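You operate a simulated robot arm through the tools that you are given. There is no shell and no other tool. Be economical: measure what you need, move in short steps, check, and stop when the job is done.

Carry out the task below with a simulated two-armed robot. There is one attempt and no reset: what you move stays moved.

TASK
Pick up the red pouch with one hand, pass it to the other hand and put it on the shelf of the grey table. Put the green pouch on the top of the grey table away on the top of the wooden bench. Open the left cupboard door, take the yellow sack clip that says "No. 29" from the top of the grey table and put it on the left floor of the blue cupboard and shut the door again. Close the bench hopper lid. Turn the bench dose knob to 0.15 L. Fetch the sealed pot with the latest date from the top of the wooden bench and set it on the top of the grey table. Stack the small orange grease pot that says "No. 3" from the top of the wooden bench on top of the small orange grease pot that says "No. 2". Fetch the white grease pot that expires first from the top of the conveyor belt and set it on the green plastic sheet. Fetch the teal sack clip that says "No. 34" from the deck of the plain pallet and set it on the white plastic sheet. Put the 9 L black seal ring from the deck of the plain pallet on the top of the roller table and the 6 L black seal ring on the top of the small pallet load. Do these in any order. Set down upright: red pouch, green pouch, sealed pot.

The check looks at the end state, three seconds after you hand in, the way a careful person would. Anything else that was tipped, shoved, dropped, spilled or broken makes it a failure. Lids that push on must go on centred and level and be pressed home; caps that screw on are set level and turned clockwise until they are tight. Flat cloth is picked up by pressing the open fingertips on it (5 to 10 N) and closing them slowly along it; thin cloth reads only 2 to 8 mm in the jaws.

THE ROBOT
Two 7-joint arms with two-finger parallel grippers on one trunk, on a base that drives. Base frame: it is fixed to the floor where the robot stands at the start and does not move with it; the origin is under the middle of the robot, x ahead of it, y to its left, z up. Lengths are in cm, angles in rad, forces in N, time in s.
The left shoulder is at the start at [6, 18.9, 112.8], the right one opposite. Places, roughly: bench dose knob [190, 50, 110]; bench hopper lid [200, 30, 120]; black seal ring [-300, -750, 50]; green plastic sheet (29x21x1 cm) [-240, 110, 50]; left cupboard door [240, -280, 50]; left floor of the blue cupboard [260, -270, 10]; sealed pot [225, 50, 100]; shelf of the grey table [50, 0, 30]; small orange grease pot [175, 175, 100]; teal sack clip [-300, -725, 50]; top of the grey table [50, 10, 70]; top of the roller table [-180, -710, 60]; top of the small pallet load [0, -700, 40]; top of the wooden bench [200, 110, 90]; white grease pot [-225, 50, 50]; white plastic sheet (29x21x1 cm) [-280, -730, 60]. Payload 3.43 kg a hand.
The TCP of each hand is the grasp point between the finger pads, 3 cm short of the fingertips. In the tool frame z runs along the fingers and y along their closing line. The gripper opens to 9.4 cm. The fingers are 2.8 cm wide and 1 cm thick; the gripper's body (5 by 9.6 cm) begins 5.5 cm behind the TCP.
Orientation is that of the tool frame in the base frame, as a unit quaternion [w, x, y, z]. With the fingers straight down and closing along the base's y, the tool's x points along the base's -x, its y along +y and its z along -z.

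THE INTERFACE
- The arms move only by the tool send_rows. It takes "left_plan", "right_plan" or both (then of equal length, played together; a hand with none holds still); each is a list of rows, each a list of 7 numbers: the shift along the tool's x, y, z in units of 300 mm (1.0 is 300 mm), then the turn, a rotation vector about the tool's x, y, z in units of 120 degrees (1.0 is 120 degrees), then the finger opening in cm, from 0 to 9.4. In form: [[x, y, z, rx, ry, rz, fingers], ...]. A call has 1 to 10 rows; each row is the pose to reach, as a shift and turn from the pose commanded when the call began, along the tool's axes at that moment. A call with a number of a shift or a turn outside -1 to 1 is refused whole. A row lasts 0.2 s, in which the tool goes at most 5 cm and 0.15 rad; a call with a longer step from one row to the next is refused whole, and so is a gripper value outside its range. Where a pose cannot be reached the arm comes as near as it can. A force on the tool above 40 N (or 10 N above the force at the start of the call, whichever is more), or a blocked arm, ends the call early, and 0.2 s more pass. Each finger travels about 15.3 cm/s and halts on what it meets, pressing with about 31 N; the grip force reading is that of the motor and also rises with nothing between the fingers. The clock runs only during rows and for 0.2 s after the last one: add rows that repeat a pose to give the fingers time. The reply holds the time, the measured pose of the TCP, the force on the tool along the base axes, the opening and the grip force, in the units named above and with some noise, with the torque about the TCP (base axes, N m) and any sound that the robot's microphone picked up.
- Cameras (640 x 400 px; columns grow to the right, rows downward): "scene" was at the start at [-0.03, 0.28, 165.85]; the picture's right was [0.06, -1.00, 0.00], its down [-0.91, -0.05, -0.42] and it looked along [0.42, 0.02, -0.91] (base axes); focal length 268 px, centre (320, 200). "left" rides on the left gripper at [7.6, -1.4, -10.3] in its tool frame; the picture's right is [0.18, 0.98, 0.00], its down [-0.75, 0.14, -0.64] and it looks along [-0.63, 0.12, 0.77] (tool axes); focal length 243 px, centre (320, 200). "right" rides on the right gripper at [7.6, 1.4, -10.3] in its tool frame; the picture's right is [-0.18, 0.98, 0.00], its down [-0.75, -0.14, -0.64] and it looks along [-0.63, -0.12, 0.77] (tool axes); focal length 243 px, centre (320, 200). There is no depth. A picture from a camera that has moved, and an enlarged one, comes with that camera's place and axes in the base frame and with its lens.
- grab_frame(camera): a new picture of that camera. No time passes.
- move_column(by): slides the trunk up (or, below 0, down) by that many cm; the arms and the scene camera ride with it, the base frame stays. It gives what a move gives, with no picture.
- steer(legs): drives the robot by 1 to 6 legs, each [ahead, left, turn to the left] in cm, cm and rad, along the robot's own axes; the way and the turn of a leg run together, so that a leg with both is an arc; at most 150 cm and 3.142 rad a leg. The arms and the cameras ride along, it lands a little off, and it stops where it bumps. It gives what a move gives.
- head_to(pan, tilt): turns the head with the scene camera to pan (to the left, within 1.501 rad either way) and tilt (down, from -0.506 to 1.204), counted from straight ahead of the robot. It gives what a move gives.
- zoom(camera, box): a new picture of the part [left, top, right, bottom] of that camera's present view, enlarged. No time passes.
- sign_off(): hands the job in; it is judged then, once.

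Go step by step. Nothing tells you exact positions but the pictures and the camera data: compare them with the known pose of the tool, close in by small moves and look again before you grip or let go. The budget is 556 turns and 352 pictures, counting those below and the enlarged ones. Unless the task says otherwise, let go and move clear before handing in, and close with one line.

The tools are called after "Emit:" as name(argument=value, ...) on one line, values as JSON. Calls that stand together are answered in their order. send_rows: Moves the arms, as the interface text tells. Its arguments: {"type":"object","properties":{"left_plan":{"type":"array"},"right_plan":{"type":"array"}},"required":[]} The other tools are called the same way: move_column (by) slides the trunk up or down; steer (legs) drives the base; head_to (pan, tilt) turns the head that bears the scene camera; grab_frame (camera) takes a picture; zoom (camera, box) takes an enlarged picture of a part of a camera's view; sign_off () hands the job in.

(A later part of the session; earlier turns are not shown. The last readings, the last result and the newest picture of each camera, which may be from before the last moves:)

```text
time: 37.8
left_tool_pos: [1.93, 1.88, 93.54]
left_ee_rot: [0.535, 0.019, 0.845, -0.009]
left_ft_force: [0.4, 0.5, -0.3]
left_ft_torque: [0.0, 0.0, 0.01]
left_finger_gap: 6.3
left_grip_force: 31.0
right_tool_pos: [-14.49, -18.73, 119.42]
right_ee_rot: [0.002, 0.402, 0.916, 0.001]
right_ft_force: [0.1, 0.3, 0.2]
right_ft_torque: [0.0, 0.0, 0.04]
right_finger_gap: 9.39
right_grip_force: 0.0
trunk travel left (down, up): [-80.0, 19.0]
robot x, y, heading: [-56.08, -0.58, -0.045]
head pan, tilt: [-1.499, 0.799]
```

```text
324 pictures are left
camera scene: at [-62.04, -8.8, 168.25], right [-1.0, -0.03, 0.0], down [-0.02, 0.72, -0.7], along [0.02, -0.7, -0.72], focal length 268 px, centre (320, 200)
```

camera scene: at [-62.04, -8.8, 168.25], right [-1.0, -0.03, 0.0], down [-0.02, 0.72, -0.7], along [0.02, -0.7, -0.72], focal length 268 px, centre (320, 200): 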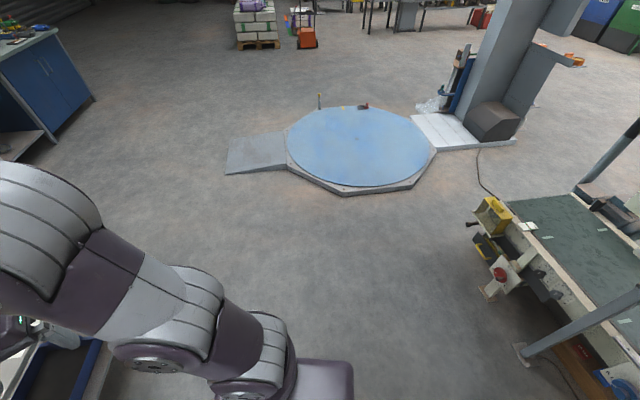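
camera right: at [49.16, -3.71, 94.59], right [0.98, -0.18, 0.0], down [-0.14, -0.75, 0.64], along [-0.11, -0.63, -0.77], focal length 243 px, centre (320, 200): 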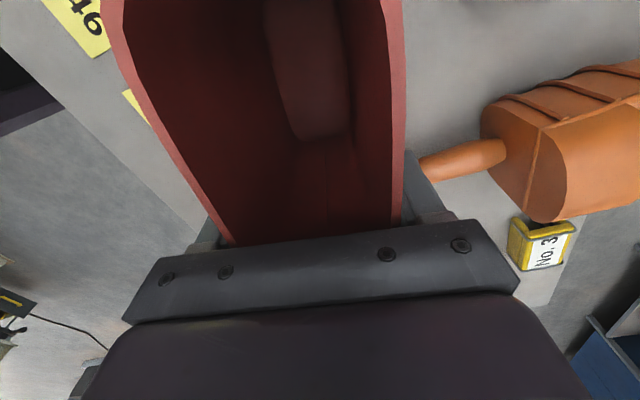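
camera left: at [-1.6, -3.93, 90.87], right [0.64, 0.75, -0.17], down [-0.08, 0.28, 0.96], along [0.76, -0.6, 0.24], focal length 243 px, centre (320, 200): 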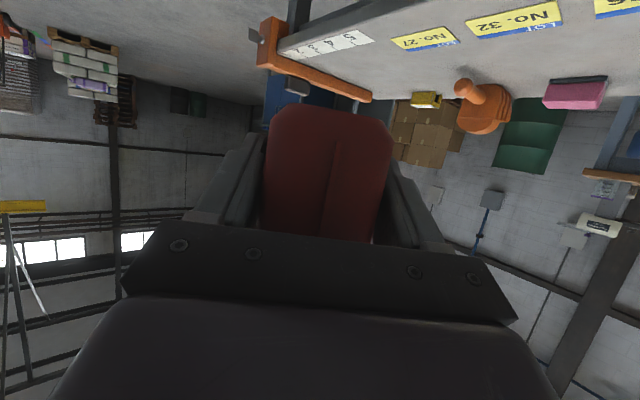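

The sack pallet is untouched; whatever is behind I will check once I turn. I retract the right hand, lower the trunk by 54 cm and look at the shelf.

Emit:
send_rows(right_plan=[[0.032, -0.133, 0, 0, 0, 0, 9.4], [0.064, -0.266, 0, 0, 0, 0, 9.4], [0.096, -0.4, 0, 0, 0, 0, 9.4], [0.128, -0.533, 0, 0, 0, 0, 9.4], [0.16, -0.667, 0, 0, 0, 0, 9.4]])

Emit:
head_to(pan=0.0, tilt=0.7)

Emit:
steer(legs=[[3, 0, 0.04]])

Emit:
move_column(by=-52)

Emit:
grab_frame(camera="scene")

Emit:
grab_frame(camera="left")

```text
time: 39.0
left_tool_pos: [1.92, 1.9, 93.61]
left_ee_rot: [0.536, 0.02, 0.844, -0.01]
left_ft_force: [0.4, 0.6, 1.4]
left_ft_torque: [0.0, 0.01, 0.01]
left_finger_gap: 6.3
left_grip_force: 31.2
right_tool_pos: [-33.22, -28.6, 118.96]
right_ee_rot: [0.002, 0.402, 0.916, 0.002]
right_ft_force: [0.0, -0.1, -0.3]
right_ft_torque: [-0.01, -0.02, 0.0]
right_finger_gap: 9.42
right_grip_force: 0.1
trunk travel left (down, up): [-80.0, 19.0]
robot x, y, heading: [-55.98, -0.9, -0.042]
head pan, tilt: [-1.499, 0.799]
```

```text
time: 40.6
left_tool_pos: [1.89, 1.95, 93.48]
left_ee_rot: [0.535, 0.019, 0.845, -0.009]
left_ft_force: [-0.7, -0.3, -0.4]
left_ft_torque: [-0.01, 0.04, 0.05]
left_finger_gap: 6.31
left_grip_force: 30.9
right_tool_pos: [-33.05, -28.62, 118.92]
right_ee_rot: [0.002, 0.402, 0.916, 0.001]
right_ft_force: [0.0, -0.1, -0.1]
right_ft_torque: [-0.01, -0.02, -0.01]
right_finger_gap: 9.41
right_grip_force: 0.0
trunk travel left (down, up): [-80.0, 19.0]
robot x, y, heading: [-56.43, -0.7, -0.041]
head pan, tilt: [0.0, 0.7]
```

```text
time: 41.4
left_tool_pos: [4.44, 4.13, 93.78]
left_ee_rot: [0.536, 0.001, 0.844, 0.002]
left_ft_force: [0.4, -0.2, -0.4]
left_ft_torque: [-0.01, 0.04, -0.02]
left_finger_gap: 6.34
left_grip_force: 31.1
right_tool_pos: [-29.26, -27.79, 119.08]
right_ee_rot: [0.003, 0.382, 0.924, 0.002]
right_ft_force: [0.3, -0.3, -0.6]
right_ft_torque: [-0.04, -0.04, 0.02]
right_finger_gap: 9.39
right_grip_force: 0.1
trunk travel left (down, up): [-80.0, 19.0]
robot x, y, heading: [-53.33, -1.11, -0.001]
head pan, tilt: [0.0, 0.7]
```

```text
refused: -52 is not a number from -40 to 40
```

```text
323 pictures are left
camera scene: at [-51.42, -1.11, 169.09], right [0.0, -1.0, 0.0], down [-0.64, 0.0, -0.77], along [0.77, 0.0, -0.64], focal length 268 px, centre (320, 200)
```

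scene: 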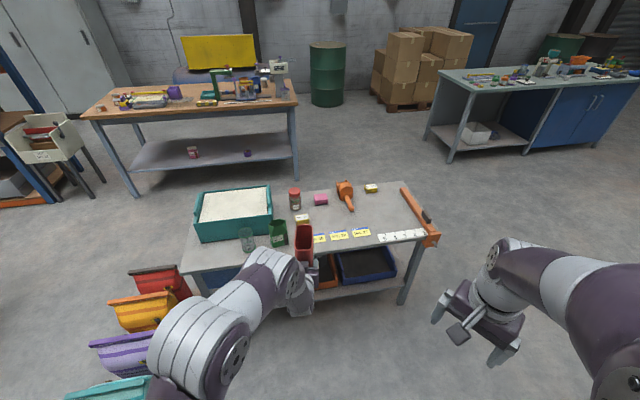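

```text
322 pictures are left
camera left: at [-8.04, 2.81, 91.21], right [-0.08, 0.98, -0.16], down [-0.26, 0.14, 0.96], along [0.96, 0.12, 0.25], focal length 243 px, centre (320, 200)
```

left: 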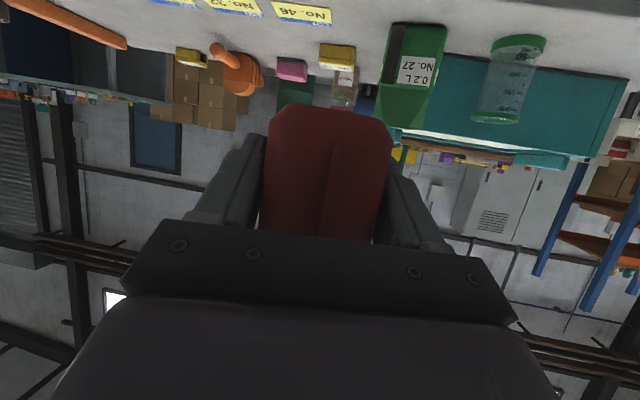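

I lower the trunk in two steps and look at the shelf.

Emit:
move_column(by=-26)

Emit:
move_column(by=-24)

Emit:
head_to(pan=0.0, tilt=0.55)

Emit:
grab_frame(camera="scene")

Emit:
grab_frame(camera="left")

```text
time: 44.1
left_tool_pos: [4.81, 4.19, 67.41]
left_ee_rot: [0.535, 0.001, 0.845, 0.001]
left_ft_force: [-0.3, 0.2, -0.3]
left_ft_torque: [0.0, 0.03, 0.01]
left_finger_gap: 6.28
left_grip_force: 31.0
right_tool_pos: [-28.97, -27.71, 92.9]
right_ee_rot: [0.002, 0.383, 0.924, 0.001]
right_ft_force: [0.6, 0.7, 0.2]
right_ft_torque: [-0.04, -0.03, 0.04]
right_finger_gap: 9.42
right_grip_force: 0.1
trunk travel left (down, up): [-54.0, 45.0]
robot x, y, heading: [-53.28, -0.59, -0.001]
head pan, tilt: [0.0, 0.7]
```

```text
time: 46.6
left_tool_pos: [4.75, 4.24, 43.49]
left_ee_rot: [0.535, 0.002, 0.845, 0.001]
left_ft_force: [-0.2, 0.3, -0.1]
left_ft_torque: [0.01, -0.01, 0.01]
left_finger_gap: 6.31
left_grip_force: 31.5
right_tool_pos: [-29.04, -27.66, 68.95]
right_ee_rot: [0.002, 0.383, 0.924, 0.001]
right_ft_force: [-0.2, -0.1, 1.1]
right_ft_torque: [-0.02, -0.02, 0.01]
right_finger_gap: 9.4
right_grip_force: 0.1
trunk travel left (down, up): [-30.0, 69.0]
robot x, y, heading: [-53.1, -1.43, -0.001]
head pan, tilt: [0.0, 0.7]
```

```text
time: 47.3
left_tool_pos: [4.74, 4.18, 43.57]
left_ee_rot: [0.536, 0.002, 0.844, 0.001]
left_ft_force: [-0.2, -0.2, 0.8]
left_ft_torque: [0.01, -0.02, 0.01]
left_finger_gap: 6.34
left_grip_force: 31.1
right_tool_pos: [-29.06, -27.73, 68.97]
right_ee_rot: [0.003, 0.383, 0.924, 0.001]
right_ft_force: [0.2, 1.3, 0.1]
right_ft_torque: [0.03, -0.01, -0.01]
right_finger_gap: 9.39
right_grip_force: 0.2
trunk travel left (down, up): [-30.0, 69.0]
robot x, y, heading: [-53.33, -1.28, 0.003]
head pan, tilt: [0.0, 0.55]
```

```text
321 pictures are left
camera scene: at [-50.36, -1.06, 120.39], right [0.0, -1.0, 0.0], down [-0.52, 0.0, -0.85], along [0.85, 0.0, -0.52], focal length 268 px, centre (320, 200)
```

scene: 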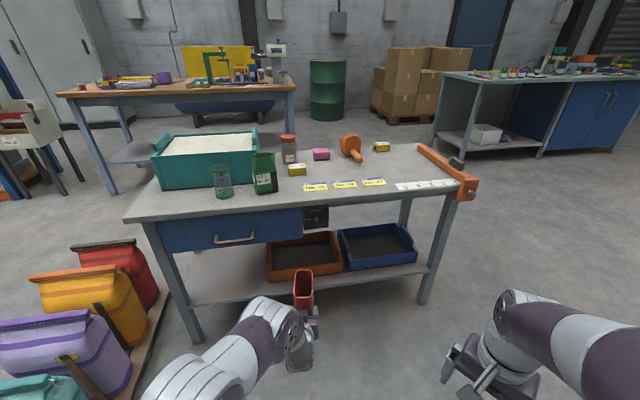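

```text
320 pictures are left
camera left: at [-7.75, 2.84, 41.04], right [-0.08, 0.98, -0.16], down [-0.26, 0.14, 0.96], along [0.96, 0.12, 0.24], focal length 243 px, centre (320, 200)
```

left: 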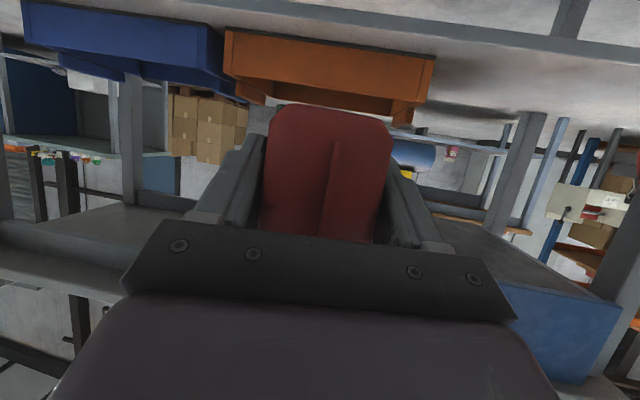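

The left half of the shelf, under the drawer, is free (shelf z≈28, y 25–50). I lower a bit, turn left 0.35 and approach in stages.

Emit:
move_column(by=-8)

Emit:
steer(legs=[[0, 0, 0.35], [14, -1, 0]])

Emit:
head_to(pan=0.0, tilt=0.7)

Emit:
grab_frame(camera="scene")

Emit:
grab_frame(camera="left")

```text
time: 48.5
left_tool_pos: [4.68, 4.21, 35.47]
left_ee_rot: [0.535, 0.002, 0.845, 0.002]
left_ft_force: [-0.6, -0.7, 0.5]
left_ft_torque: [0.01, -0.02, 0.02]
left_finger_gap: 6.28
left_grip_force: 31.1
right_tool_pos: [-28.88, -27.72, 60.93]
right_ee_rot: [0.003, 0.383, 0.924, 0.0]
right_ft_force: [1.0, 0.0, -0.7]
right_ft_torque: [0.0, -0.03, 0.0]
right_finger_gap: 9.4
right_grip_force: 0.0
trunk travel left (down, up): [-22.0, 77.0]
robot x, y, heading: [-53.34, -0.86, -0.001]
head pan, tilt: [0.0, 0.55]
```

```text
time: 50.1
left_tool_pos: [0.14, 23.58, 35.53]
left_ee_rot: [0.528, -0.139, 0.833, 0.091]
left_ft_force: [-0.4, 0.5, 0.2]
left_ft_torque: [0.02, 0.01, 0.02]
left_finger_gap: 6.35
left_grip_force: 31.2
right_tool_pos: [-21.03, -17.69, 60.94]
right_ee_rot: [0.003, 0.221, 0.975, 0.002]
right_ft_force: [-0.2, 1.0, 0.3]
right_ft_torque: [0.0, 0.02, 0.02]
right_finger_gap: 9.4
right_grip_force: 0.0
trunk travel left (down, up): [-22.0, 77.0]
robot x, y, heading: [-52.82, -0.62, 0.332]
head pan, tilt: [0.0, 0.55]
stopped in leg 1: the robot was blocked; the commanded pose is now the measured one
```

```text
time: 50.8
left_tool_pos: [0.13, 23.46, 35.52]
left_ee_rot: [0.527, -0.141, 0.833, 0.092]
left_ft_force: [0.1, 0.6, 0.2]
left_ft_torque: [-0.02, 0.01, -0.03]
left_finger_gap: 6.32
left_grip_force: 31.0
right_tool_pos: [-21.07, -17.74, 60.91]
right_ee_rot: [0.002, 0.222, 0.975, 0.001]
right_ft_force: [0.4, 0.3, -0.1]
right_ft_torque: [0.02, 0.02, 0.0]
right_finger_gap: 9.37
right_grip_force: 0.1
trunk travel left (down, up): [-22.0, 77.0]
robot x, y, heading: [-52.94, -0.79, 0.336]
head pan, tilt: [0.0, 0.7]
```

```text
319 pictures are left
camera scene: at [-50.59, 0.23, 111.08], right [0.33, -0.94, 0.0], down [-0.61, -0.21, -0.77], along [0.72, 0.25, -0.64], focal length 268 px, centre (320, 200)
```

scene: 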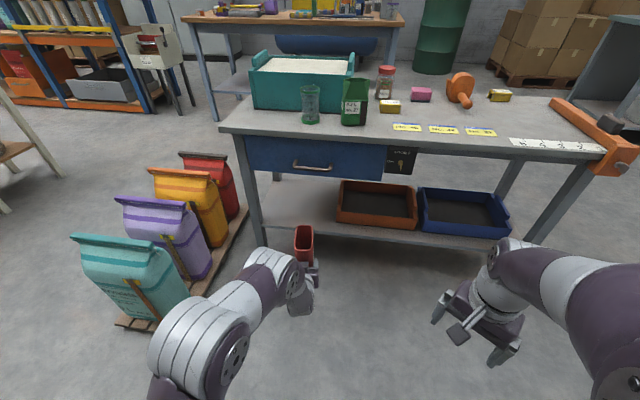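

```text
318 pictures are left
camera left: at [-11.19, 18.13, 33.04], right [-0.4, 0.9, -0.16], down [-0.29, 0.04, 0.96], along [0.87, 0.43, 0.24], focal length 243 px, centre (320, 200)
```

left: 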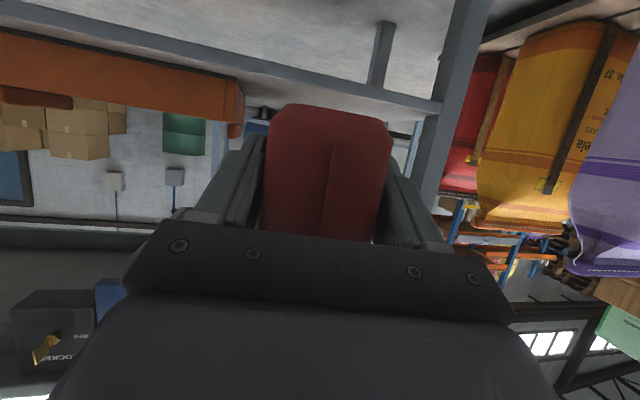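

Turning is blocked slightly by something at the rear, but the heading 0.336 suffices. I drive ahead 20 cm and check.

Emit:
steer(legs=[[20, 0, 0]])

Emit:
grab_frame(camera="scene")

Emit:
grab_frame(camera="left")

```text
time: 52.5
left_tool_pos: [19.15, 30.62, 35.62]
left_ee_rot: [0.527, -0.142, 0.833, 0.092]
left_ft_force: [0.2, -0.5, 0.0]
left_ft_torque: [0.0, 0.04, -0.01]
left_finger_gap: 6.3
left_grip_force: 31.2
right_tool_pos: [-1.93, -10.74, 60.84]
right_ee_rot: [0.002, 0.22, 0.975, 0.002]
right_ft_force: [-0.2, 1.1, 0.5]
right_ft_torque: [-0.01, 0.01, -0.02]
right_finger_gap: 9.41
right_grip_force: 0.0
trunk travel left (down, up): [-22.0, 77.0]
robot x, y, heading: [-33.7, 6.36, 0.344]
head pan, tilt: [0.0, 0.7]
```

```text
317 pictures are left
camera scene: at [-31.49, 6.99, 111.07], right [0.34, -0.94, 0.0], down [-0.61, -0.22, -0.76], along [0.72, 0.26, -0.64], focal length 268 px, centre (320, 200)
```

scene: 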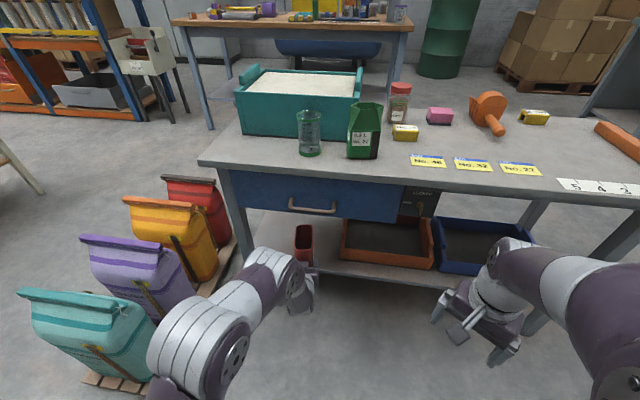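

```text
316 pictures are left
camera left: at [7.83, 25.06, 33.03], right [-0.4, 0.9, -0.16], down [-0.29, 0.04, 0.96], along [0.87, 0.43, 0.24], focal length 243 px, centre (320, 200)
```

left: 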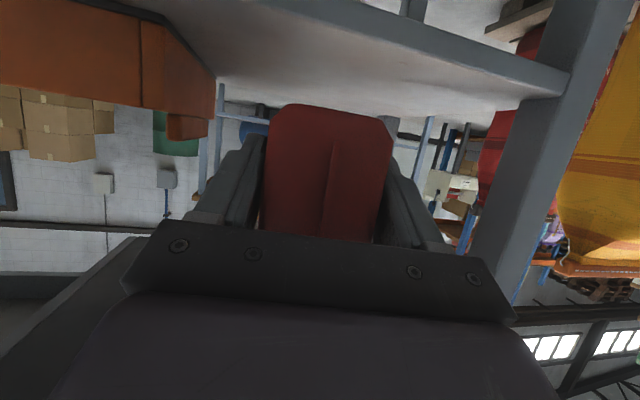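

Clear path between the leg and the tray. I drive on 13 cm.

Emit:
steer(legs=[[13, 0, 0]])

Emit:
grab_frame(camera="left")

Emit:
grab_frame(camera="scene")

```text
time: 53.7
left_tool_pos: [31.14, 35.09, 35.41]
left_ee_rot: [0.527, -0.144, 0.832, 0.094]
left_ft_force: [0.6, -0.2, -0.1]
left_ft_torque: [0.0, 0.04, 0.03]
left_finger_gap: 6.32
left_grip_force: 31.6
right_tool_pos: [10.17, -6.43, 60.91]
right_ee_rot: [0.002, 0.219, 0.976, 0.002]
right_ft_force: [-0.3, 0.2, 0.0]
right_ft_torque: [-0.02, 0.01, 0.03]
right_finger_gap: 9.42
right_grip_force: 0.0
trunk travel left (down, up): [-22.0, 77.0]
robot x, y, heading: [-21.49, 10.41, 0.346]
head pan, tilt: [0.0, 0.7]
```

```text
315 pictures are left
camera left: at [19.86, 29.52, 33.03], right [-0.41, 0.9, -0.16], down [-0.29, 0.04, 0.96], along [0.87, 0.44, 0.24], focal length 243 px, centre (320, 200)
```

left: 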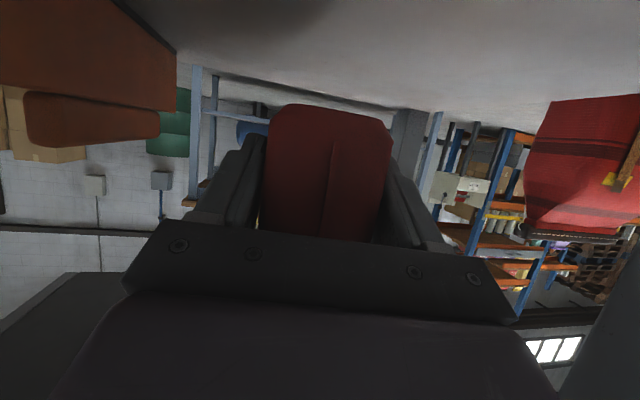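

```text
314 pictures are left
camera scene: at [-19.4, 11.32, 111.07], right [0.34, -0.94, 0.0], down [-0.61, -0.22, -0.76], along [0.72, 0.26, -0.64], focal length 268 px, centre (320, 200)
```

scene: 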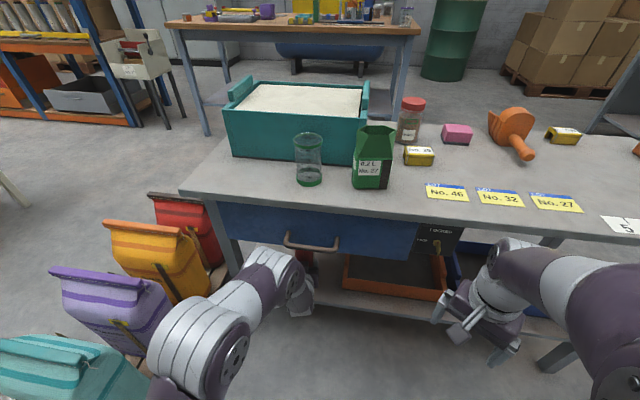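

The pouch is over the shelf. I lower the trunk gently until contact.

Emit:
move_column(by=-3)

Emit:
grab_frame(camera="left")

```text
time: 54.5
left_tool_pos: [31.18, 35.14, 32.54]
left_ee_rot: [0.528, -0.144, 0.832, 0.094]
left_ft_force: [-0.3, 0.0, 0.1]
left_ft_torque: [0.01, 0.03, 0.0]
left_finger_gap: 6.33
left_grip_force: 31.6
right_tool_pos: [10.12, -6.36, 57.9]
right_ee_rot: [0.002, 0.218, 0.976, 0.002]
right_ft_force: [0.0, 0.4, 0.9]
right_ft_torque: [0.01, 0.01, -0.04]
right_finger_gap: 9.36
right_grip_force: 0.0
trunk travel left (down, up): [-19.0, 80.0]
robot x, y, heading: [-21.69, 10.2, 0.344]
head pan, tilt: [0.0, 0.7]
```

```text
313 pictures are left
camera left: at [19.86, 29.52, 30.04], right [-0.41, 0.9, -0.16], down [-0.29, 0.04, 0.96], along [0.87, 0.44, 0.24], focal length 243 px, centre (320, 200)
```

left: 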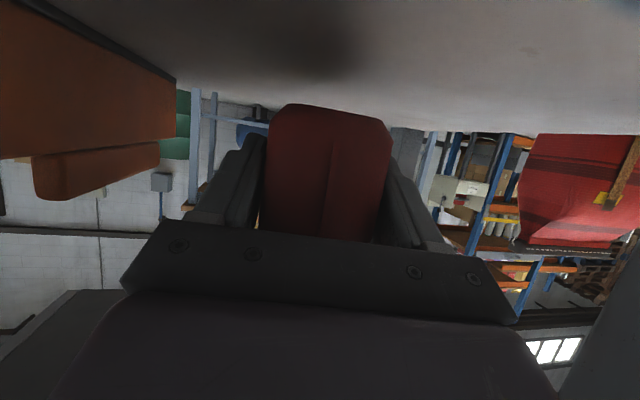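

Emit:
move_column(by=-1)

Emit:
move_column(by=-0.6)

Emit:
grab_frame(camera="left")

```text
time: 55.1
left_tool_pos: [31.22, 35.05, 31.58]
left_ee_rot: [0.527, -0.144, 0.832, 0.094]
left_ft_force: [-0.9, -0.3, 0.3]
left_ft_torque: [-0.01, 0.01, -0.01]
left_finger_gap: 6.3
left_grip_force: 30.7
right_tool_pos: [10.16, -6.43, 56.88]
right_ee_rot: [0.002, 0.218, 0.976, 0.001]
right_ft_force: [-0.5, -0.3, 0.8]
right_ft_torque: [0.03, -0.03, 0.03]
right_finger_gap: 9.43
right_grip_force: 0.1
trunk travel left (down, up): [-18.0, 81.0]
robot x, y, heading: [-21.35, 10.7, 0.346]
head pan, tilt: [0.0, 0.7]
```

```text
time: 55.6
left_tool_pos: [31.13, 35.08, 30.93]
left_ee_rot: [0.527, -0.143, 0.833, 0.093]
left_ft_force: [-0.2, -0.5, 0.2]
left_ft_torque: [0.0, 0.0, 0.0]
left_finger_gap: 6.32
left_grip_force: 31.2
right_tool_pos: [10.3, -6.58, 56.36]
right_ee_rot: [0.002, 0.218, 0.976, 0.001]
right_ft_force: [0.0, 0.0, -1.0]
right_ft_torque: [-0.02, 0.0, 0.02]
right_finger_gap: 9.42
right_grip_force: 0.1
trunk travel left (down, up): [-17.4, 81.6]
robot x, y, heading: [-21.63, 10.55, 0.343]
head pan, tilt: [0.0, 0.7]
```

```text
312 pictures are left
camera left: at [19.86, 29.52, 28.43], right [-0.41, 0.9, -0.16], down [-0.29, 0.04, 0.96], along [0.87, 0.44, 0.24], focal length 243 px, centre (320, 200)
```

left: 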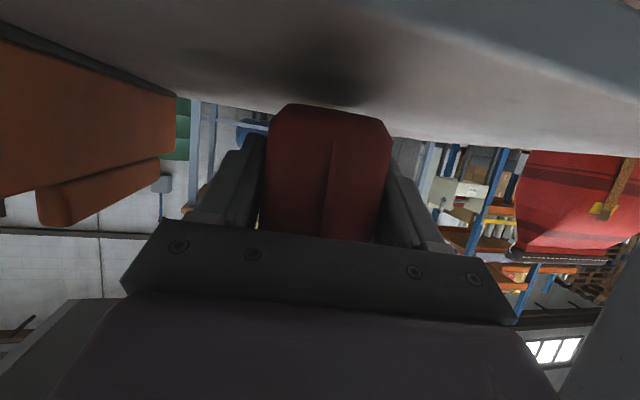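

Shelf plane seems near z≈23.5, and the edge is close; I drive 3 cm further in and lower more.

Emit:
steer(legs=[[3, 0, 0]])

Emit:
move_column(by=-1.5)

Emit:
move_column(by=-0.7)

Emit:
grab_frame(camera="left")

```text
time: 56.4
left_tool_pos: [33.97, 36.12, 30.88]
left_ee_rot: [0.527, -0.143, 0.833, 0.093]
left_ft_force: [0.1, -0.4, 0.3]
left_ft_torque: [0.0, 0.02, 0.0]
left_finger_gap: 6.32
left_grip_force: 30.8
right_tool_pos: [13.04, -5.45, 56.41]
right_ee_rot: [0.002, 0.217, 0.976, 0.001]
right_ft_force: [0.4, -0.7, 0.9]
right_ft_torque: [0.04, -0.02, -0.01]
right_finger_gap: 9.39
right_grip_force: 0.1
trunk travel left (down, up): [-17.4, 81.6]
robot x, y, heading: [-19.06, 11.17, 0.349]
head pan, tilt: [0.0, 0.7]
```

```text
time: 57.1
left_tool_pos: [34.07, 36.08, 29.68]
left_ee_rot: [0.53, -0.144, 0.83, 0.094]
left_ft_force: [-0.4, 1.7, 15.3]
left_ft_torque: [-0.25, 0.33, -0.03]
left_finger_gap: 6.28
left_grip_force: 31.3
right_tool_pos: [12.92, -5.43, 54.83]
right_ee_rot: [0.002, 0.217, 0.976, 0.003]
right_ft_force: [0.5, 0.5, -0.1]
right_ft_torque: [0.01, -0.01, -0.03]
right_finger_gap: 9.4
right_grip_force: 0.0
trunk travel left (down, up): [-15.9, 83.1]
robot x, y, heading: [-19.02, 11.51, 0.342]
head pan, tilt: [0.0, 0.7]
```

```text
time: 57.6
left_tool_pos: [34.13, 36.18, 29.1]
left_ee_rot: [0.531, -0.143, 0.83, 0.093]
left_ft_force: [5.5, 3.8, 26.9]
left_ft_torque: [-0.15, 0.15, 0.03]
left_finger_gap: 6.3
left_grip_force: 31.2
right_tool_pos: [12.97, -5.36, 54.26]
right_ee_rot: [0.004, 0.217, 0.976, 0.002]
right_ft_force: [-0.4, 0.0, -0.1]
right_ft_torque: [0.0, -0.01, 0.03]
right_finger_gap: 9.43
right_grip_force: 0.0
trunk travel left (down, up): [-15.2, 83.8]
robot x, y, heading: [-18.58, 11.57, 0.34]
head pan, tilt: [0.0, 0.7]
```

```text
311 pictures are left
camera left: at [22.86, 30.59, 26.51], right [-0.41, 0.9, -0.16], down [-0.3, 0.04, 0.95], along [0.86, 0.44, 0.25], focal length 243 px, centre (320, 200)
```

left: 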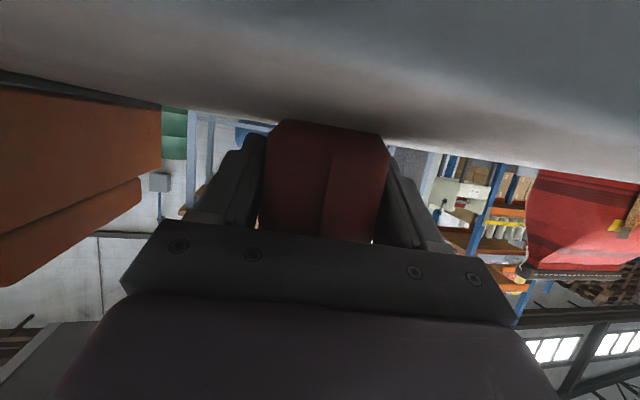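

Contact made. I ease up 0.5 cm, open the left fingers and see if it stands.

Emit:
move_column(by=0.5)

Emit:
send_rows(left_plan=[[0, 0, 0, 0, 0, 0, 6.6], [0, 0, 0, 0, 0, 0, 7.2], [0, 0, 0, 0, 0, 0, 8.2], [0, 0, 0, 0, 0, 0, 9.4], [0, 0, 0, 0, 0, 0, 9.4]])

Emit:
grab_frame(camera="left")

```text
time: 58.2
left_tool_pos: [33.84, 36.06, 29.06]
left_ee_rot: [0.526, -0.143, 0.833, 0.094]
left_ft_force: [0.2, -1.2, 8.6]
left_ft_torque: [-0.07, -0.54, -0.09]
left_finger_gap: 6.32
left_grip_force: 30.7
right_tool_pos: [12.97, -5.26, 54.61]
right_ee_rot: [0.002, 0.217, 0.976, 0.002]
right_ft_force: [-0.2, 0.4, -0.6]
right_ft_torque: [-0.02, 0.01, 0.0]
right_finger_gap: 9.42
right_grip_force: 0.1
trunk travel left (down, up): [-15.7, 83.3]
robot x, y, heading: [-18.82, 11.69, 0.342]
head pan, tilt: [0.0, 0.7]
```

```text
time: 59.4
left_tool_pos: [33.84, 36.11, 29.12]
left_ee_rot: [0.527, -0.144, 0.833, 0.093]
left_ft_force: [0.3, 0.5, -0.9]
left_ft_torque: [0.04, 0.04, -0.01]
left_finger_gap: 9.38
left_grip_force: 0.1
right_tool_pos: [12.92, -5.39, 54.61]
right_ee_rot: [0.003, 0.218, 0.976, 0.002]
right_ft_force: [0.6, 0.0, -0.7]
right_ft_torque: [0.03, -0.01, 0.01]
right_finger_gap: 9.38
right_grip_force: 0.1
trunk travel left (down, up): [-15.7, 83.3]
robot x, y, heading: [-18.69, 11.94, 0.345]
head pan, tilt: [0.0, 0.7]
```

```text
310 pictures are left
camera left: at [22.67, 30.59, 26.73], right [-0.41, 0.9, -0.16], down [-0.29, 0.04, 0.96], along [0.87, 0.44, 0.24], focal length 243 px, centre (320, 200)
```

left: 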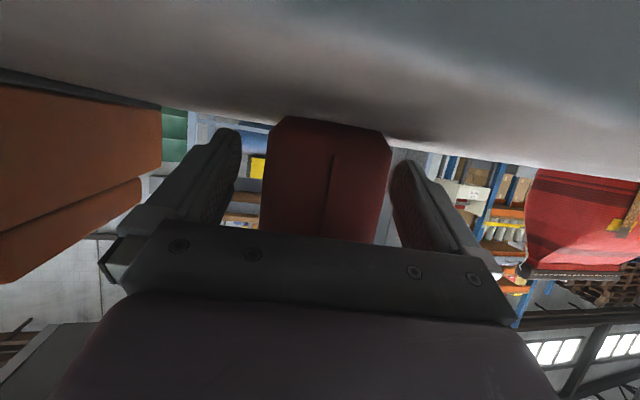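

It stands. I back out straight 25 cm and check.

Emit:
steer(legs=[[-25, 0, 0]])

Emit:
grab_frame(camera="left")

Emit:
grab_frame(camera="scene")

```text
time: 61.2
left_tool_pos: [9.93, 27.45, 29.2]
left_ee_rot: [0.527, -0.142, 0.833, 0.093]
left_ft_force: [0.8, 0.1, -0.6]
left_ft_torque: [-0.02, 0.05, 0.01]
left_finger_gap: 9.38
left_grip_force: 0.0
right_tool_pos: [-11.07, -14.12, 54.62]
right_ee_rot: [0.002, 0.219, 0.976, 0.002]
right_ft_force: [-0.2, 0.0, -0.4]
right_ft_torque: [-0.01, 0.0, 0.0]
right_finger_gap: 9.37
right_grip_force: 0.2
trunk travel left (down, up): [-15.7, 83.3]
robot x, y, heading: [-43.06, 2.55, 0.345]
head pan, tilt: [0.0, 0.7]
```

```text
309 pictures are left
camera left: at [-1.34, 21.81, 26.73], right [-0.4, 0.9, -0.16], down [-0.29, 0.04, 0.96], along [0.87, 0.43, 0.24], focal length 243 px, centre (320, 200)
```

left: 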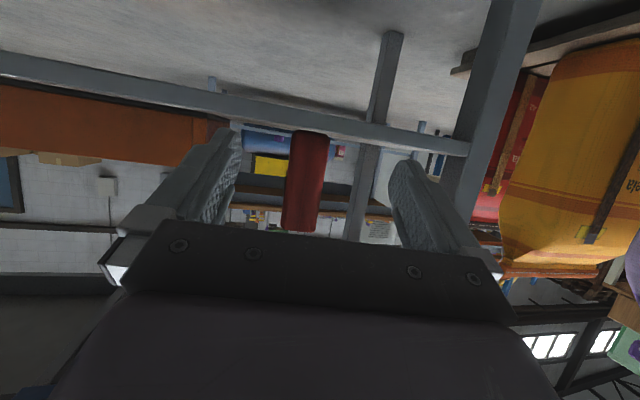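

```text
308 pictures are left
camera scene: at [-40.64, 3.71, 104.78], right [0.34, -0.94, 0.0], down [-0.61, -0.22, -0.76], along [0.72, 0.26, -0.64], focal length 268 px, centre (320, 200)
```

scene: 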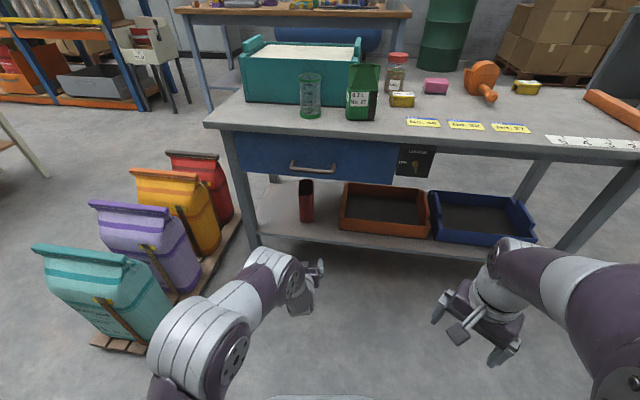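

Red pouch done, standing on the shelf. I raise the trunk, and bring the left tool back to pointing down.

Emit:
move_column(by=40)

Emit:
move_column(by=25)

Emit:
send_rows(left_plan=[[0, 0.05, -0.053, 0, 0.06, 0, 9.4], [0, 0.1, -0.106, 0, 0.12, 0, 9.4], [0, 0.155, -0.16, 0, 0.18, 0, 9.4], [0, 0.21, -0.21, 0, 0.24, 0, 9.4], [0, 0.26, -0.265, 0, 0.3, 0, 9.4], [0, 0.31, -0.32, 0, 0.36, 0, 9.4], [0, 0.36, -0.37, 0, 0.42, 0, 9.4], [0, 0.41, -0.42, 0, 0.48, 0, 9.4], [0, 0.467, -0.477, 0, 0.5417, 0, 9.4]])

Emit:
steer(legs=[[0, 0, -0.345]])

Emit:
head_to(pan=0.0, tilt=1.0)

Emit:
grab_frame(camera="scene")

```text
time: 65.0
left_tool_pos: [9.95, 27.31, 69.19]
left_ee_rot: [0.528, -0.142, 0.832, 0.092]
left_ft_force: [-1.1, 0.3, 0.4]
left_ft_torque: [-0.02, 0.02, -0.02]
left_finger_gap: 9.39
left_grip_force: 0.1
right_tool_pos: [-11.2, -14.09, 94.67]
right_ee_rot: [0.002, 0.22, 0.976, 0.0]
right_ft_force: [0.6, -0.6, 0.6]
right_ft_torque: [0.0, -0.03, -0.02]
right_finger_gap: 9.4
right_grip_force: 0.1
trunk travel left (down, up): [-55.7, 43.3]
robot x, y, heading: [-42.92, 2.58, 0.338]
head pan, tilt: [0.0, 0.7]
```

```text
time: 67.6
left_tool_pos: [9.99, 27.35, 94.22]
left_ee_rot: [0.527, -0.143, 0.832, 0.093]
left_ft_force: [-0.6, -0.3, -0.1]
left_ft_torque: [0.01, -0.01, -0.02]
left_finger_gap: 9.39
left_grip_force: 0.0
right_tool_pos: [-11.14, -14.24, 119.59]
right_ee_rot: [0.003, 0.218, 0.976, 0.001]
right_ft_force: [0.3, 0.1, 0.0]
right_ft_torque: [0.0, 0.01, -0.03]
right_finger_gap: 9.41
right_grip_force: 0.0
trunk travel left (down, up): [-80.7, 18.3]
robot x, y, heading: [-43.08, 2.83, 0.346]
head pan, tilt: [0.0, 0.7]
```

```text
time: 69.6
left_tool_pos: [-6.99, 36.07, 100.46]
left_ee_rot: [-0.005, -0.171, 0.985, 0.002]
left_ft_force: [1.3, 0.7, -0.3]
left_ft_torque: [0.0, -0.04, 0.03]
left_finger_gap: 9.39
left_grip_force: 0.1
left hand out of reach, approached as far as the arm can: row 7
right_tool_pos: [-10.99, -14.12, 119.6]
right_ee_rot: [0.002, 0.218, 0.976, 0.001]
right_ft_force: [-0.6, -0.2, 0.5]
right_ft_torque: [0.02, 0.04, 0.0]
right_finger_gap: 9.4
right_grip_force: 0.0
trunk travel left (down, up): [-80.7, 18.3]
robot x, y, heading: [-42.73, 3.03, 0.34]
head pan, tilt: [0.0, 0.7]
```

```text
time: 71.1
left_tool_pos: [2.12, 21.8, 100.42]
left_ee_rot: [-0.003, 0.004, 1.0, 0.003]
left_ft_force: [0.2, -0.4, -0.5]
left_ft_torque: [0.01, -0.02, 0.0]
left_finger_gap: 9.39
left_grip_force: 0.0
right_tool_pos: [-19.04, -23.95, 119.58]
right_ee_rot: [0.002, 0.386, 0.923, 0.0]
right_ft_force: [0.2, 0.3, -0.5]
right_ft_torque: [-0.01, -0.04, 0.0]
right_finger_gap: 9.4
right_grip_force: 0.0
trunk travel left (down, up): [-80.7, 18.3]
robot x, y, heading: [-42.82, 2.8, -0.006]
head pan, tilt: [0.0, 0.7]
```

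```text
time: 71.9
left_tool_pos: [2.18, 21.8, 100.45]
left_ee_rot: [-0.002, 0.005, 1.0, 0.003]
left_ft_force: [-0.2, 0.5, -1.0]
left_ft_torque: [0.0, 0.02, -0.02]
left_finger_gap: 9.4
left_grip_force: 0.0
right_tool_pos: [-18.92, -23.86, 119.67]
right_ee_rot: [0.003, 0.387, 0.922, 0.001]
right_ft_force: [-0.5, 0.2, 0.4]
right_ft_torque: [-0.01, -0.02, 0.01]
right_finger_gap: 9.41
right_grip_force: 0.1
trunk travel left (down, up): [-80.7, 18.3]
robot x, y, heading: [-42.93, 2.98, -0.01]
head pan, tilt: [0.0, 1.0]
```

```text
307 pictures are left
camera scene: at [-42.02, 2.85, 167.44], right [-0.01, -1.0, 0.0], down [-0.84, 0.01, -0.54], along [0.54, 0.0, -0.84], focal length 268 px, centre (320, 200)
```

scene: 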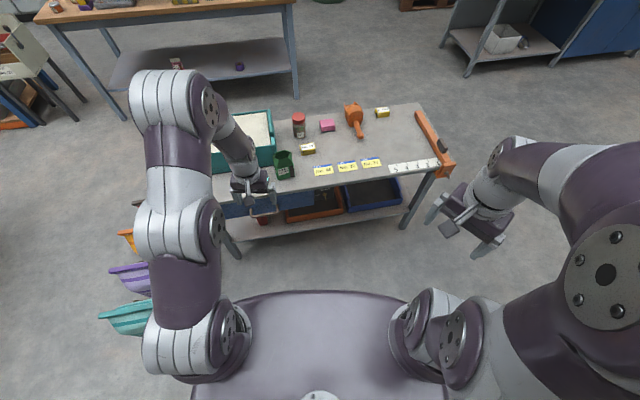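

I drive 24 cm ahead and view the green pouch with the left hand camera.

Emit:
steer(legs=[[24, 0, 0]])

Emit:
grab_frame(camera="left")

Emit:
zoom(camera="scene", box=[200, 100, 360, 240])

```text
time: 73.7
left_tool_pos: [25.78, 21.59, 100.44]
left_ee_rot: [-0.002, 0.005, 1.0, 0.002]
left_ft_force: [-0.1, 1.2, 0.6]
left_ft_torque: [-0.02, 0.02, 0.01]
left_finger_gap: 9.4
left_grip_force: 0.1
right_tool_pos: [4.7, -24.13, 119.71]
right_ee_rot: [0.002, 0.385, 0.923, 0.0]
right_ft_force: [0.0, -0.1, 0.0]
right_ft_torque: [0.02, 0.02, 0.03]
right_finger_gap: 9.41
right_grip_force: 0.0
trunk travel left (down, up): [-80.7, 18.3]
robot x, y, heading: [-19.29, 2.53, -0.011]
head pan, tilt: [0.0, 1.0]
```

```text
306 pictures are left
camera left: at [18.25, 20.16, 110.78], right [-0.18, 0.98, 0.01], down [0.76, 0.13, 0.64], along [0.63, 0.12, -0.77], focal length 243 px, centre (320, 200)
```

left: 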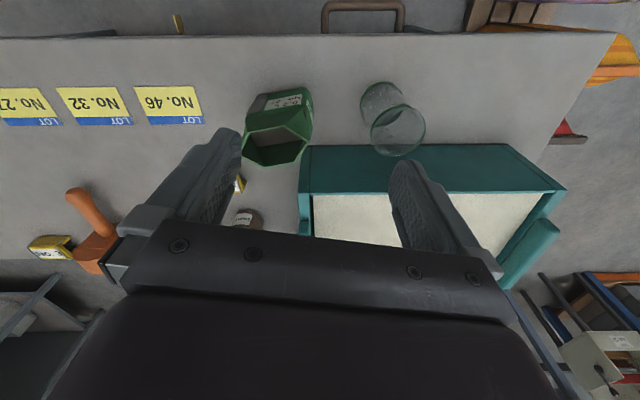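

```text
2.86 times, centred on (280, 170) of scene
camera zoom: at [-18.5, 2.67, 167.44], right [-0.01, -1.0, 0.0], down [-0.84, 0.01, -0.54], along [0.54, 0.0, -0.84], focal length 765 px, centre (434, 286)
```

zoom: 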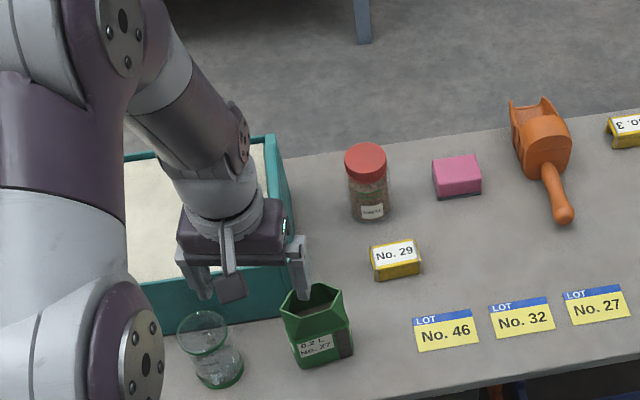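

The green pouch is at about (32.4, 17.6), rim z≈85, yawed ~14°. I drive 8 cm closer and rotate the left hand to close across its flat faces.

Emit:
steer(legs=[[8, 0, 0]])

Emit:
send_rows(left_plan=[[0.01, -0.02, 0, 0, 0, 0.07, 8.4], [0.02, -0.04, 0, 0, 0, 0.14, 8.4], [0.03, -0.06, 0, 0, 0, 0.21, 8.4], [0.037, -0.08, 0, 0, 0, 0.28, 8.4], [0.037, -0.1, 0, 0, 0, 0.35, 8.4], [0.037, -0.12, 0, 0, 0, 0.42, 8.4], [0.037, -0.14, 0.0, 0, 0, 0.49, 8.4], [0.037, -0.16, 0, 0, 0, 0.56, 8.4], [0.037, -0.177, 0.1, 0, 0, 0.63, 8.4], [0.037, -0.177, 0.25, 0, 0, 0.63, 8.4]])

Emit:
grab_frame(camera="left")

Emit:
zoom(camera="scene", box=[200, 100, 360, 240])

```text
time: 74.7
left_tool_pos: [33.73, 21.47, 100.49]
left_ee_rot: [-0.002, 0.003, 1.0, 0.003]
left_ft_force: [0.2, 0.0, -0.3]
left_ft_torque: [0.02, -0.01, 0.02]
left_finger_gap: 9.4
left_grip_force: 0.0
right_tool_pos: [12.7, -24.27, 119.69]
right_ee_rot: [0.003, 0.385, 0.923, 0.002]
right_ft_force: [0.3, -0.5, -1.0]
right_ft_torque: [0.0, -0.01, 0.02]
right_finger_gap: 9.37
right_grip_force: 0.1
trunk travel left (down, up): [-80.7, 18.3]
robot x, y, heading: [-11.25, 2.42, -0.008]
head pan, tilt: [0.0, 1.0]
```

```text
time: 76.9
left_tool_pos: [32.85, 16.0, 92.93]
left_ee_rot: [-0.003, 0.617, 0.787, 0.0]
left_ft_force: [0.1, -0.5, -0.1]
left_ft_torque: [0.01, 0.0, 0.01]
left_finger_gap: 8.4
left_grip_force: 0.1
right_tool_pos: [13.07, -24.18, 119.62]
right_ee_rot: [0.003, 0.386, 0.923, 0.002]
right_ft_force: [1.5, 0.2, 0.0]
right_ft_torque: [-0.04, -0.01, 0.04]
right_finger_gap: 9.4
right_grip_force: 0.2
trunk travel left (down, up): [-80.7, 18.3]
robot x, y, heading: [-11.33, 2.72, -0.009]
head pan, tilt: [0.0, 1.0]
```

```text
304 pictures are left
camera left: at [29.79, 23.24, 103.33], right [0.91, 0.41, 0.0], down [0.32, -0.7, 0.64], along [0.26, -0.58, -0.77], focal length 243 px, centre (320, 200)
```

left: 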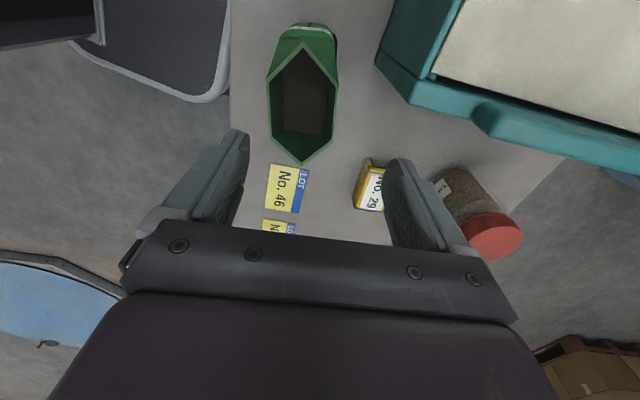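

```text
2.86 times, centred on (280, 170) of scene
camera zoom: at [-10.19, 2.64, 167.44], right [-0.01, -1.0, 0.0], down [-0.84, 0.01, -0.54], along [0.54, 0.0, -0.84], focal length 765 px, centre (434, 286)
```

zoom: 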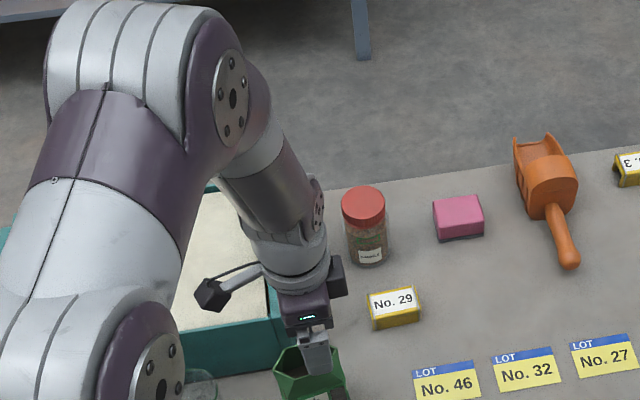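

Refined: pouch centre (31, 17.3), yaw 22°. I correct, go down and close.

Emit:
send_rows(left_plan=[[0.0245, -0.044, 0.0, 0, 0, -0.068, 8.4], [0.0245, -0.044, 0.12, 0, 0, -0.068, 8.4], [0.0245, -0.044, 0.24, 0, 0, -0.068, 8.4], [0.0245, -0.044, 0.34, 0, 0, -0.068, 8.4]])

Emit:
grab_frame(camera="left")

```text
time: 77.9
left_tool_pos: [31.28, 16.67, 82.47]
left_ee_rot: [-0.004, 0.558, 0.83, 0.001]
left_ft_force: [-0.1, 0.2, -0.5]
left_ft_torque: [0.02, -0.01, 0.01]
left_finger_gap: 8.42
left_grip_force: 0.1
right_tool_pos: [12.95, -24.14, 119.65]
right_ee_rot: [0.003, 0.386, 0.923, 0.001]
right_ft_force: [-0.1, 0.1, -0.3]
right_ft_torque: [0.03, 0.01, -0.01]
right_finger_gap: 9.41
right_grip_force: 0.1
trunk travel left (down, up): [-80.7, 18.3]
robot x, y, heading: [-11.48, 2.4, -0.012]
head pan, tilt: [0.0, 1.0]
```

```text
302 pictures are left
camera left: at [27.13, 23.24, 92.82], right [0.84, 0.54, 0.0], down [0.42, -0.65, 0.64], along [0.34, -0.54, -0.77], focal length 243 px, centre (320, 200)
```

left: 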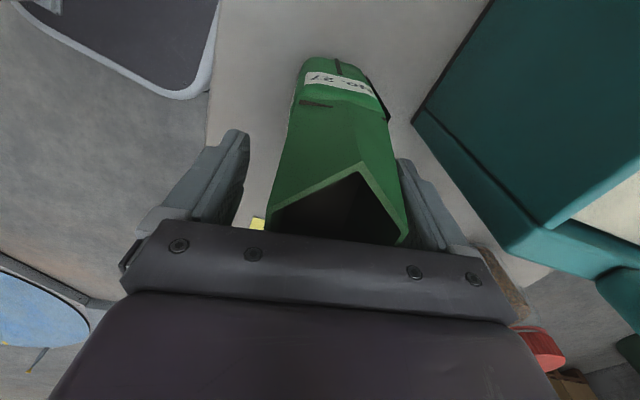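

I shift 0.7 cm to centre and close.

Emit:
send_rows(left_plan=[[0, 0.023, 0, 0, 0, 0, 8.4], [0, 0.023, 0, 0, 0, 0, 7], [0, 0.023, 0, 0, 0, 0, 6], [0, 0.023, 0, 0, 0, 0, 5], [0, 0.023, 0, 0, 0, 0, 4], [0, 0.023, 0, 0, 0, 0, 3], [0, 0.023, 0, 0, 0, 0, 2], [0, 0.023, 0, 0, 0, 0, 2]])

Emit:
grab_frame(camera="left")

```text
time: 79.7
left_tool_pos: [31.89, 17.01, 82.54]
left_ee_rot: [-0.004, 0.558, 0.83, 0.001]
left_ft_force: [-0.1, 0.0, 0.4]
left_ft_torque: [-0.03, -0.01, 0.0]
left_finger_gap: 4.74
left_grip_force: 31.3
right_tool_pos: [12.86, -24.2, 119.7]
right_ee_rot: [0.002, 0.386, 0.922, 0.001]
right_ft_force: [-0.1, 0.2, -0.6]
right_ft_torque: [-0.01, -0.03, 0.01]
right_finger_gap: 9.4
right_grip_force: 0.1
trunk travel left (down, up): [-80.7, 18.3]
robot x, y, heading: [-11.25, 2.87, -0.006]
head pan, tilt: [0.0, 1.0]
```

```text
301 pictures are left
camera left: at [27.81, 23.51, 92.92], right [0.84, 0.54, 0.0], down [0.42, -0.65, 0.64], along [0.34, -0.54, -0.77], focal length 243 px, centre (320, 200)
```

left: 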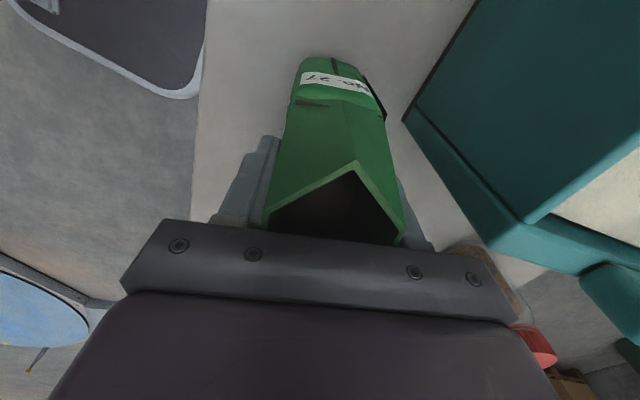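

Gripped at 4.7 cm. I lift and check, then start the drive around the table's right end to the bench.

Emit:
send_rows(left_plan=[[0, 0, -0.05, 0, 0, 0, 2], [0, 0, -0.13, 0, 0, 0, 2], [0, 0, -0.25, 0, 0, 0, 2], [0, 0, -0.38, 0, 0, 0, 2], [0, 0, -0.5, 0, 0, 0, 2], [0, 0, -0.6, 0, 0, 0, 2]])

Emit:
steer(legs=[[-14, 0, 0], [0, -105, 0]])

Emit:
head_to(pan=0.3, tilt=0.6)

Emit:
grab_frame(camera="scene")

```text
time: 81.1
left_tool_pos: [32.07, 16.92, 100.96]
left_ee_rot: [-0.003, 0.559, 0.829, 0.0]
left_ft_force: [-0.4, -0.2, 0.3]
left_ft_torque: [-0.02, 0.03, 0.01]
left_finger_gap: 4.72
left_grip_force: 31.0
right_tool_pos: [12.77, -24.16, 119.58]
right_ee_rot: [0.003, 0.386, 0.923, 0.001]
right_ft_force: [-0.8, -0.6, 0.3]
right_ft_torque: [0.01, -0.01, 0.04]
right_finger_gap: 9.4
right_grip_force: 0.1
trunk travel left (down, up): [-80.7, 18.3]
robot x, y, heading: [-11.45, 2.7, -0.008]
head pan, tilt: [0.0, 1.0]
```

```text
time: 87.7
left_tool_pos: [16.24, -92.68, 100.9]
left_ee_rot: [-0.003, 0.566, 0.824, -0.001]
left_ft_force: [0.2, -0.5, 0.3]
left_ft_torque: [0.04, 0.0, -0.03]
left_finger_gap: 4.7
left_grip_force: 31.1
right_tool_pos: [-3.88, -133.35, 119.62]
right_ee_rot: [0.003, 0.395, 0.919, 0.001]
right_ft_force: [-0.2, 1.2, 0.3]
right_ft_torque: [-0.01, 0.0, 0.01]
right_finger_gap: 9.39
right_grip_force: 0.0
trunk travel left (down, up): [-80.7, 18.3]
robot x, y, heading: [-27.38, -106.07, -0.027]
head pan, tilt: [0.0, 1.0]
```

```text
time: 88.5
left_tool_pos: [16.33, -92.66, 100.82]
left_ee_rot: [-0.004, 0.566, 0.824, 0.0]
left_ft_force: [-0.2, -0.1, -0.2]
left_ft_torque: [0.0, 0.02, 0.03]
left_finger_gap: 4.72
left_grip_force: 31.0
right_tool_pos: [-3.8, -133.56, 119.72]
right_ee_rot: [0.002, 0.395, 0.919, 0.001]
right_ft_force: [0.2, -0.4, -0.3]
right_ft_torque: [0.02, 0.0, -0.03]
right_finger_gap: 9.4
right_grip_force: 0.0
trunk travel left (down, up): [-80.7, 18.3]
robot x, y, heading: [-27.44, -106.02, -0.026]
head pan, tilt: [0.3, 0.6]
```

```text
300 pictures are left
camera scene: at [-24.92, -103.58, 170.63], right [0.27, -0.96, 0.0], down [-0.54, -0.15, -0.82], along [0.79, 0.22, -0.57], focal length 268 px, centre (320, 200)
```

scene: 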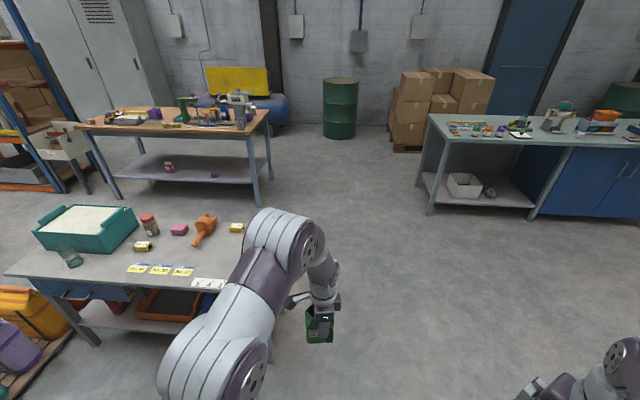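

I drive ahead past the table's end, then take a look at the bench.

Emit:
steer(legs=[[100, 0, 0], [30, 30, 0.2]])

Emit:
head_to(pan=0.6, tilt=0.6)

Emit:
grab_frame(camera="scene")

```text
time: 96.0
left_tool_pos: [143.86, -58.09, 100.8]
left_ee_rot: [-0.003, 0.494, 0.869, 0.001]
left_ft_force: [0.4, 0.1, 1.4]
left_ft_torque: [0.02, -0.03, 0.0]
left_finger_gap: 4.71
left_grip_force: 31.0
right_tool_pos: [130.81, -101.61, 119.68]
right_ee_rot: [0.002, 0.317, 0.949, 0.001]
right_ft_force: [0.6, 0.2, 0.1]
right_ft_torque: [0.0, -0.01, 0.02]
right_finger_gap: 9.39
right_grip_force: 0.1
trunk travel left (down, up): [-80.7, 18.3]
robot x, y, heading: [103.05, -78.47, 0.142]
head pan, tilt: [0.3, 0.6]
```

```text
time: 96.8
left_tool_pos: [143.82, -58.02, 100.78]
left_ee_rot: [-0.004, 0.494, 0.87, 0.0]
left_ft_force: [-0.7, 0.1, 1.1]
left_ft_torque: [0.02, 0.0, 0.0]
left_finger_gap: 4.73
left_grip_force: 30.5
right_tool_pos: [130.88, -101.64, 119.56]
right_ee_rot: [0.002, 0.315, 0.949, 0.001]
right_ft_force: [-0.1, 1.0, -0.1]
right_ft_torque: [0.0, -0.02, 0.01]
right_finger_gap: 9.39
right_grip_force: 0.1
trunk travel left (down, up): [-80.7, 18.3]
robot x, y, heading: [103.09, -78.43, 0.141]
head pan, tilt: [0.6, 0.6]
```

```text
299 pictures are left
camera scene: at [103.57, -73.55, 170.64], right [0.68, -0.74, 0.0], down [-0.42, -0.38, -0.82], along [0.61, 0.56, -0.57], focal length 268 px, centre (320, 200)
```

scene: 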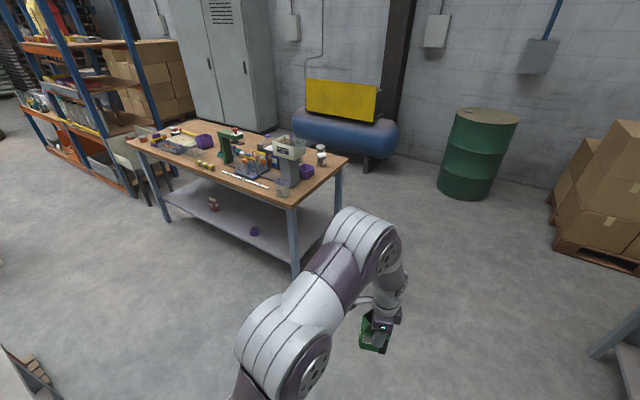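

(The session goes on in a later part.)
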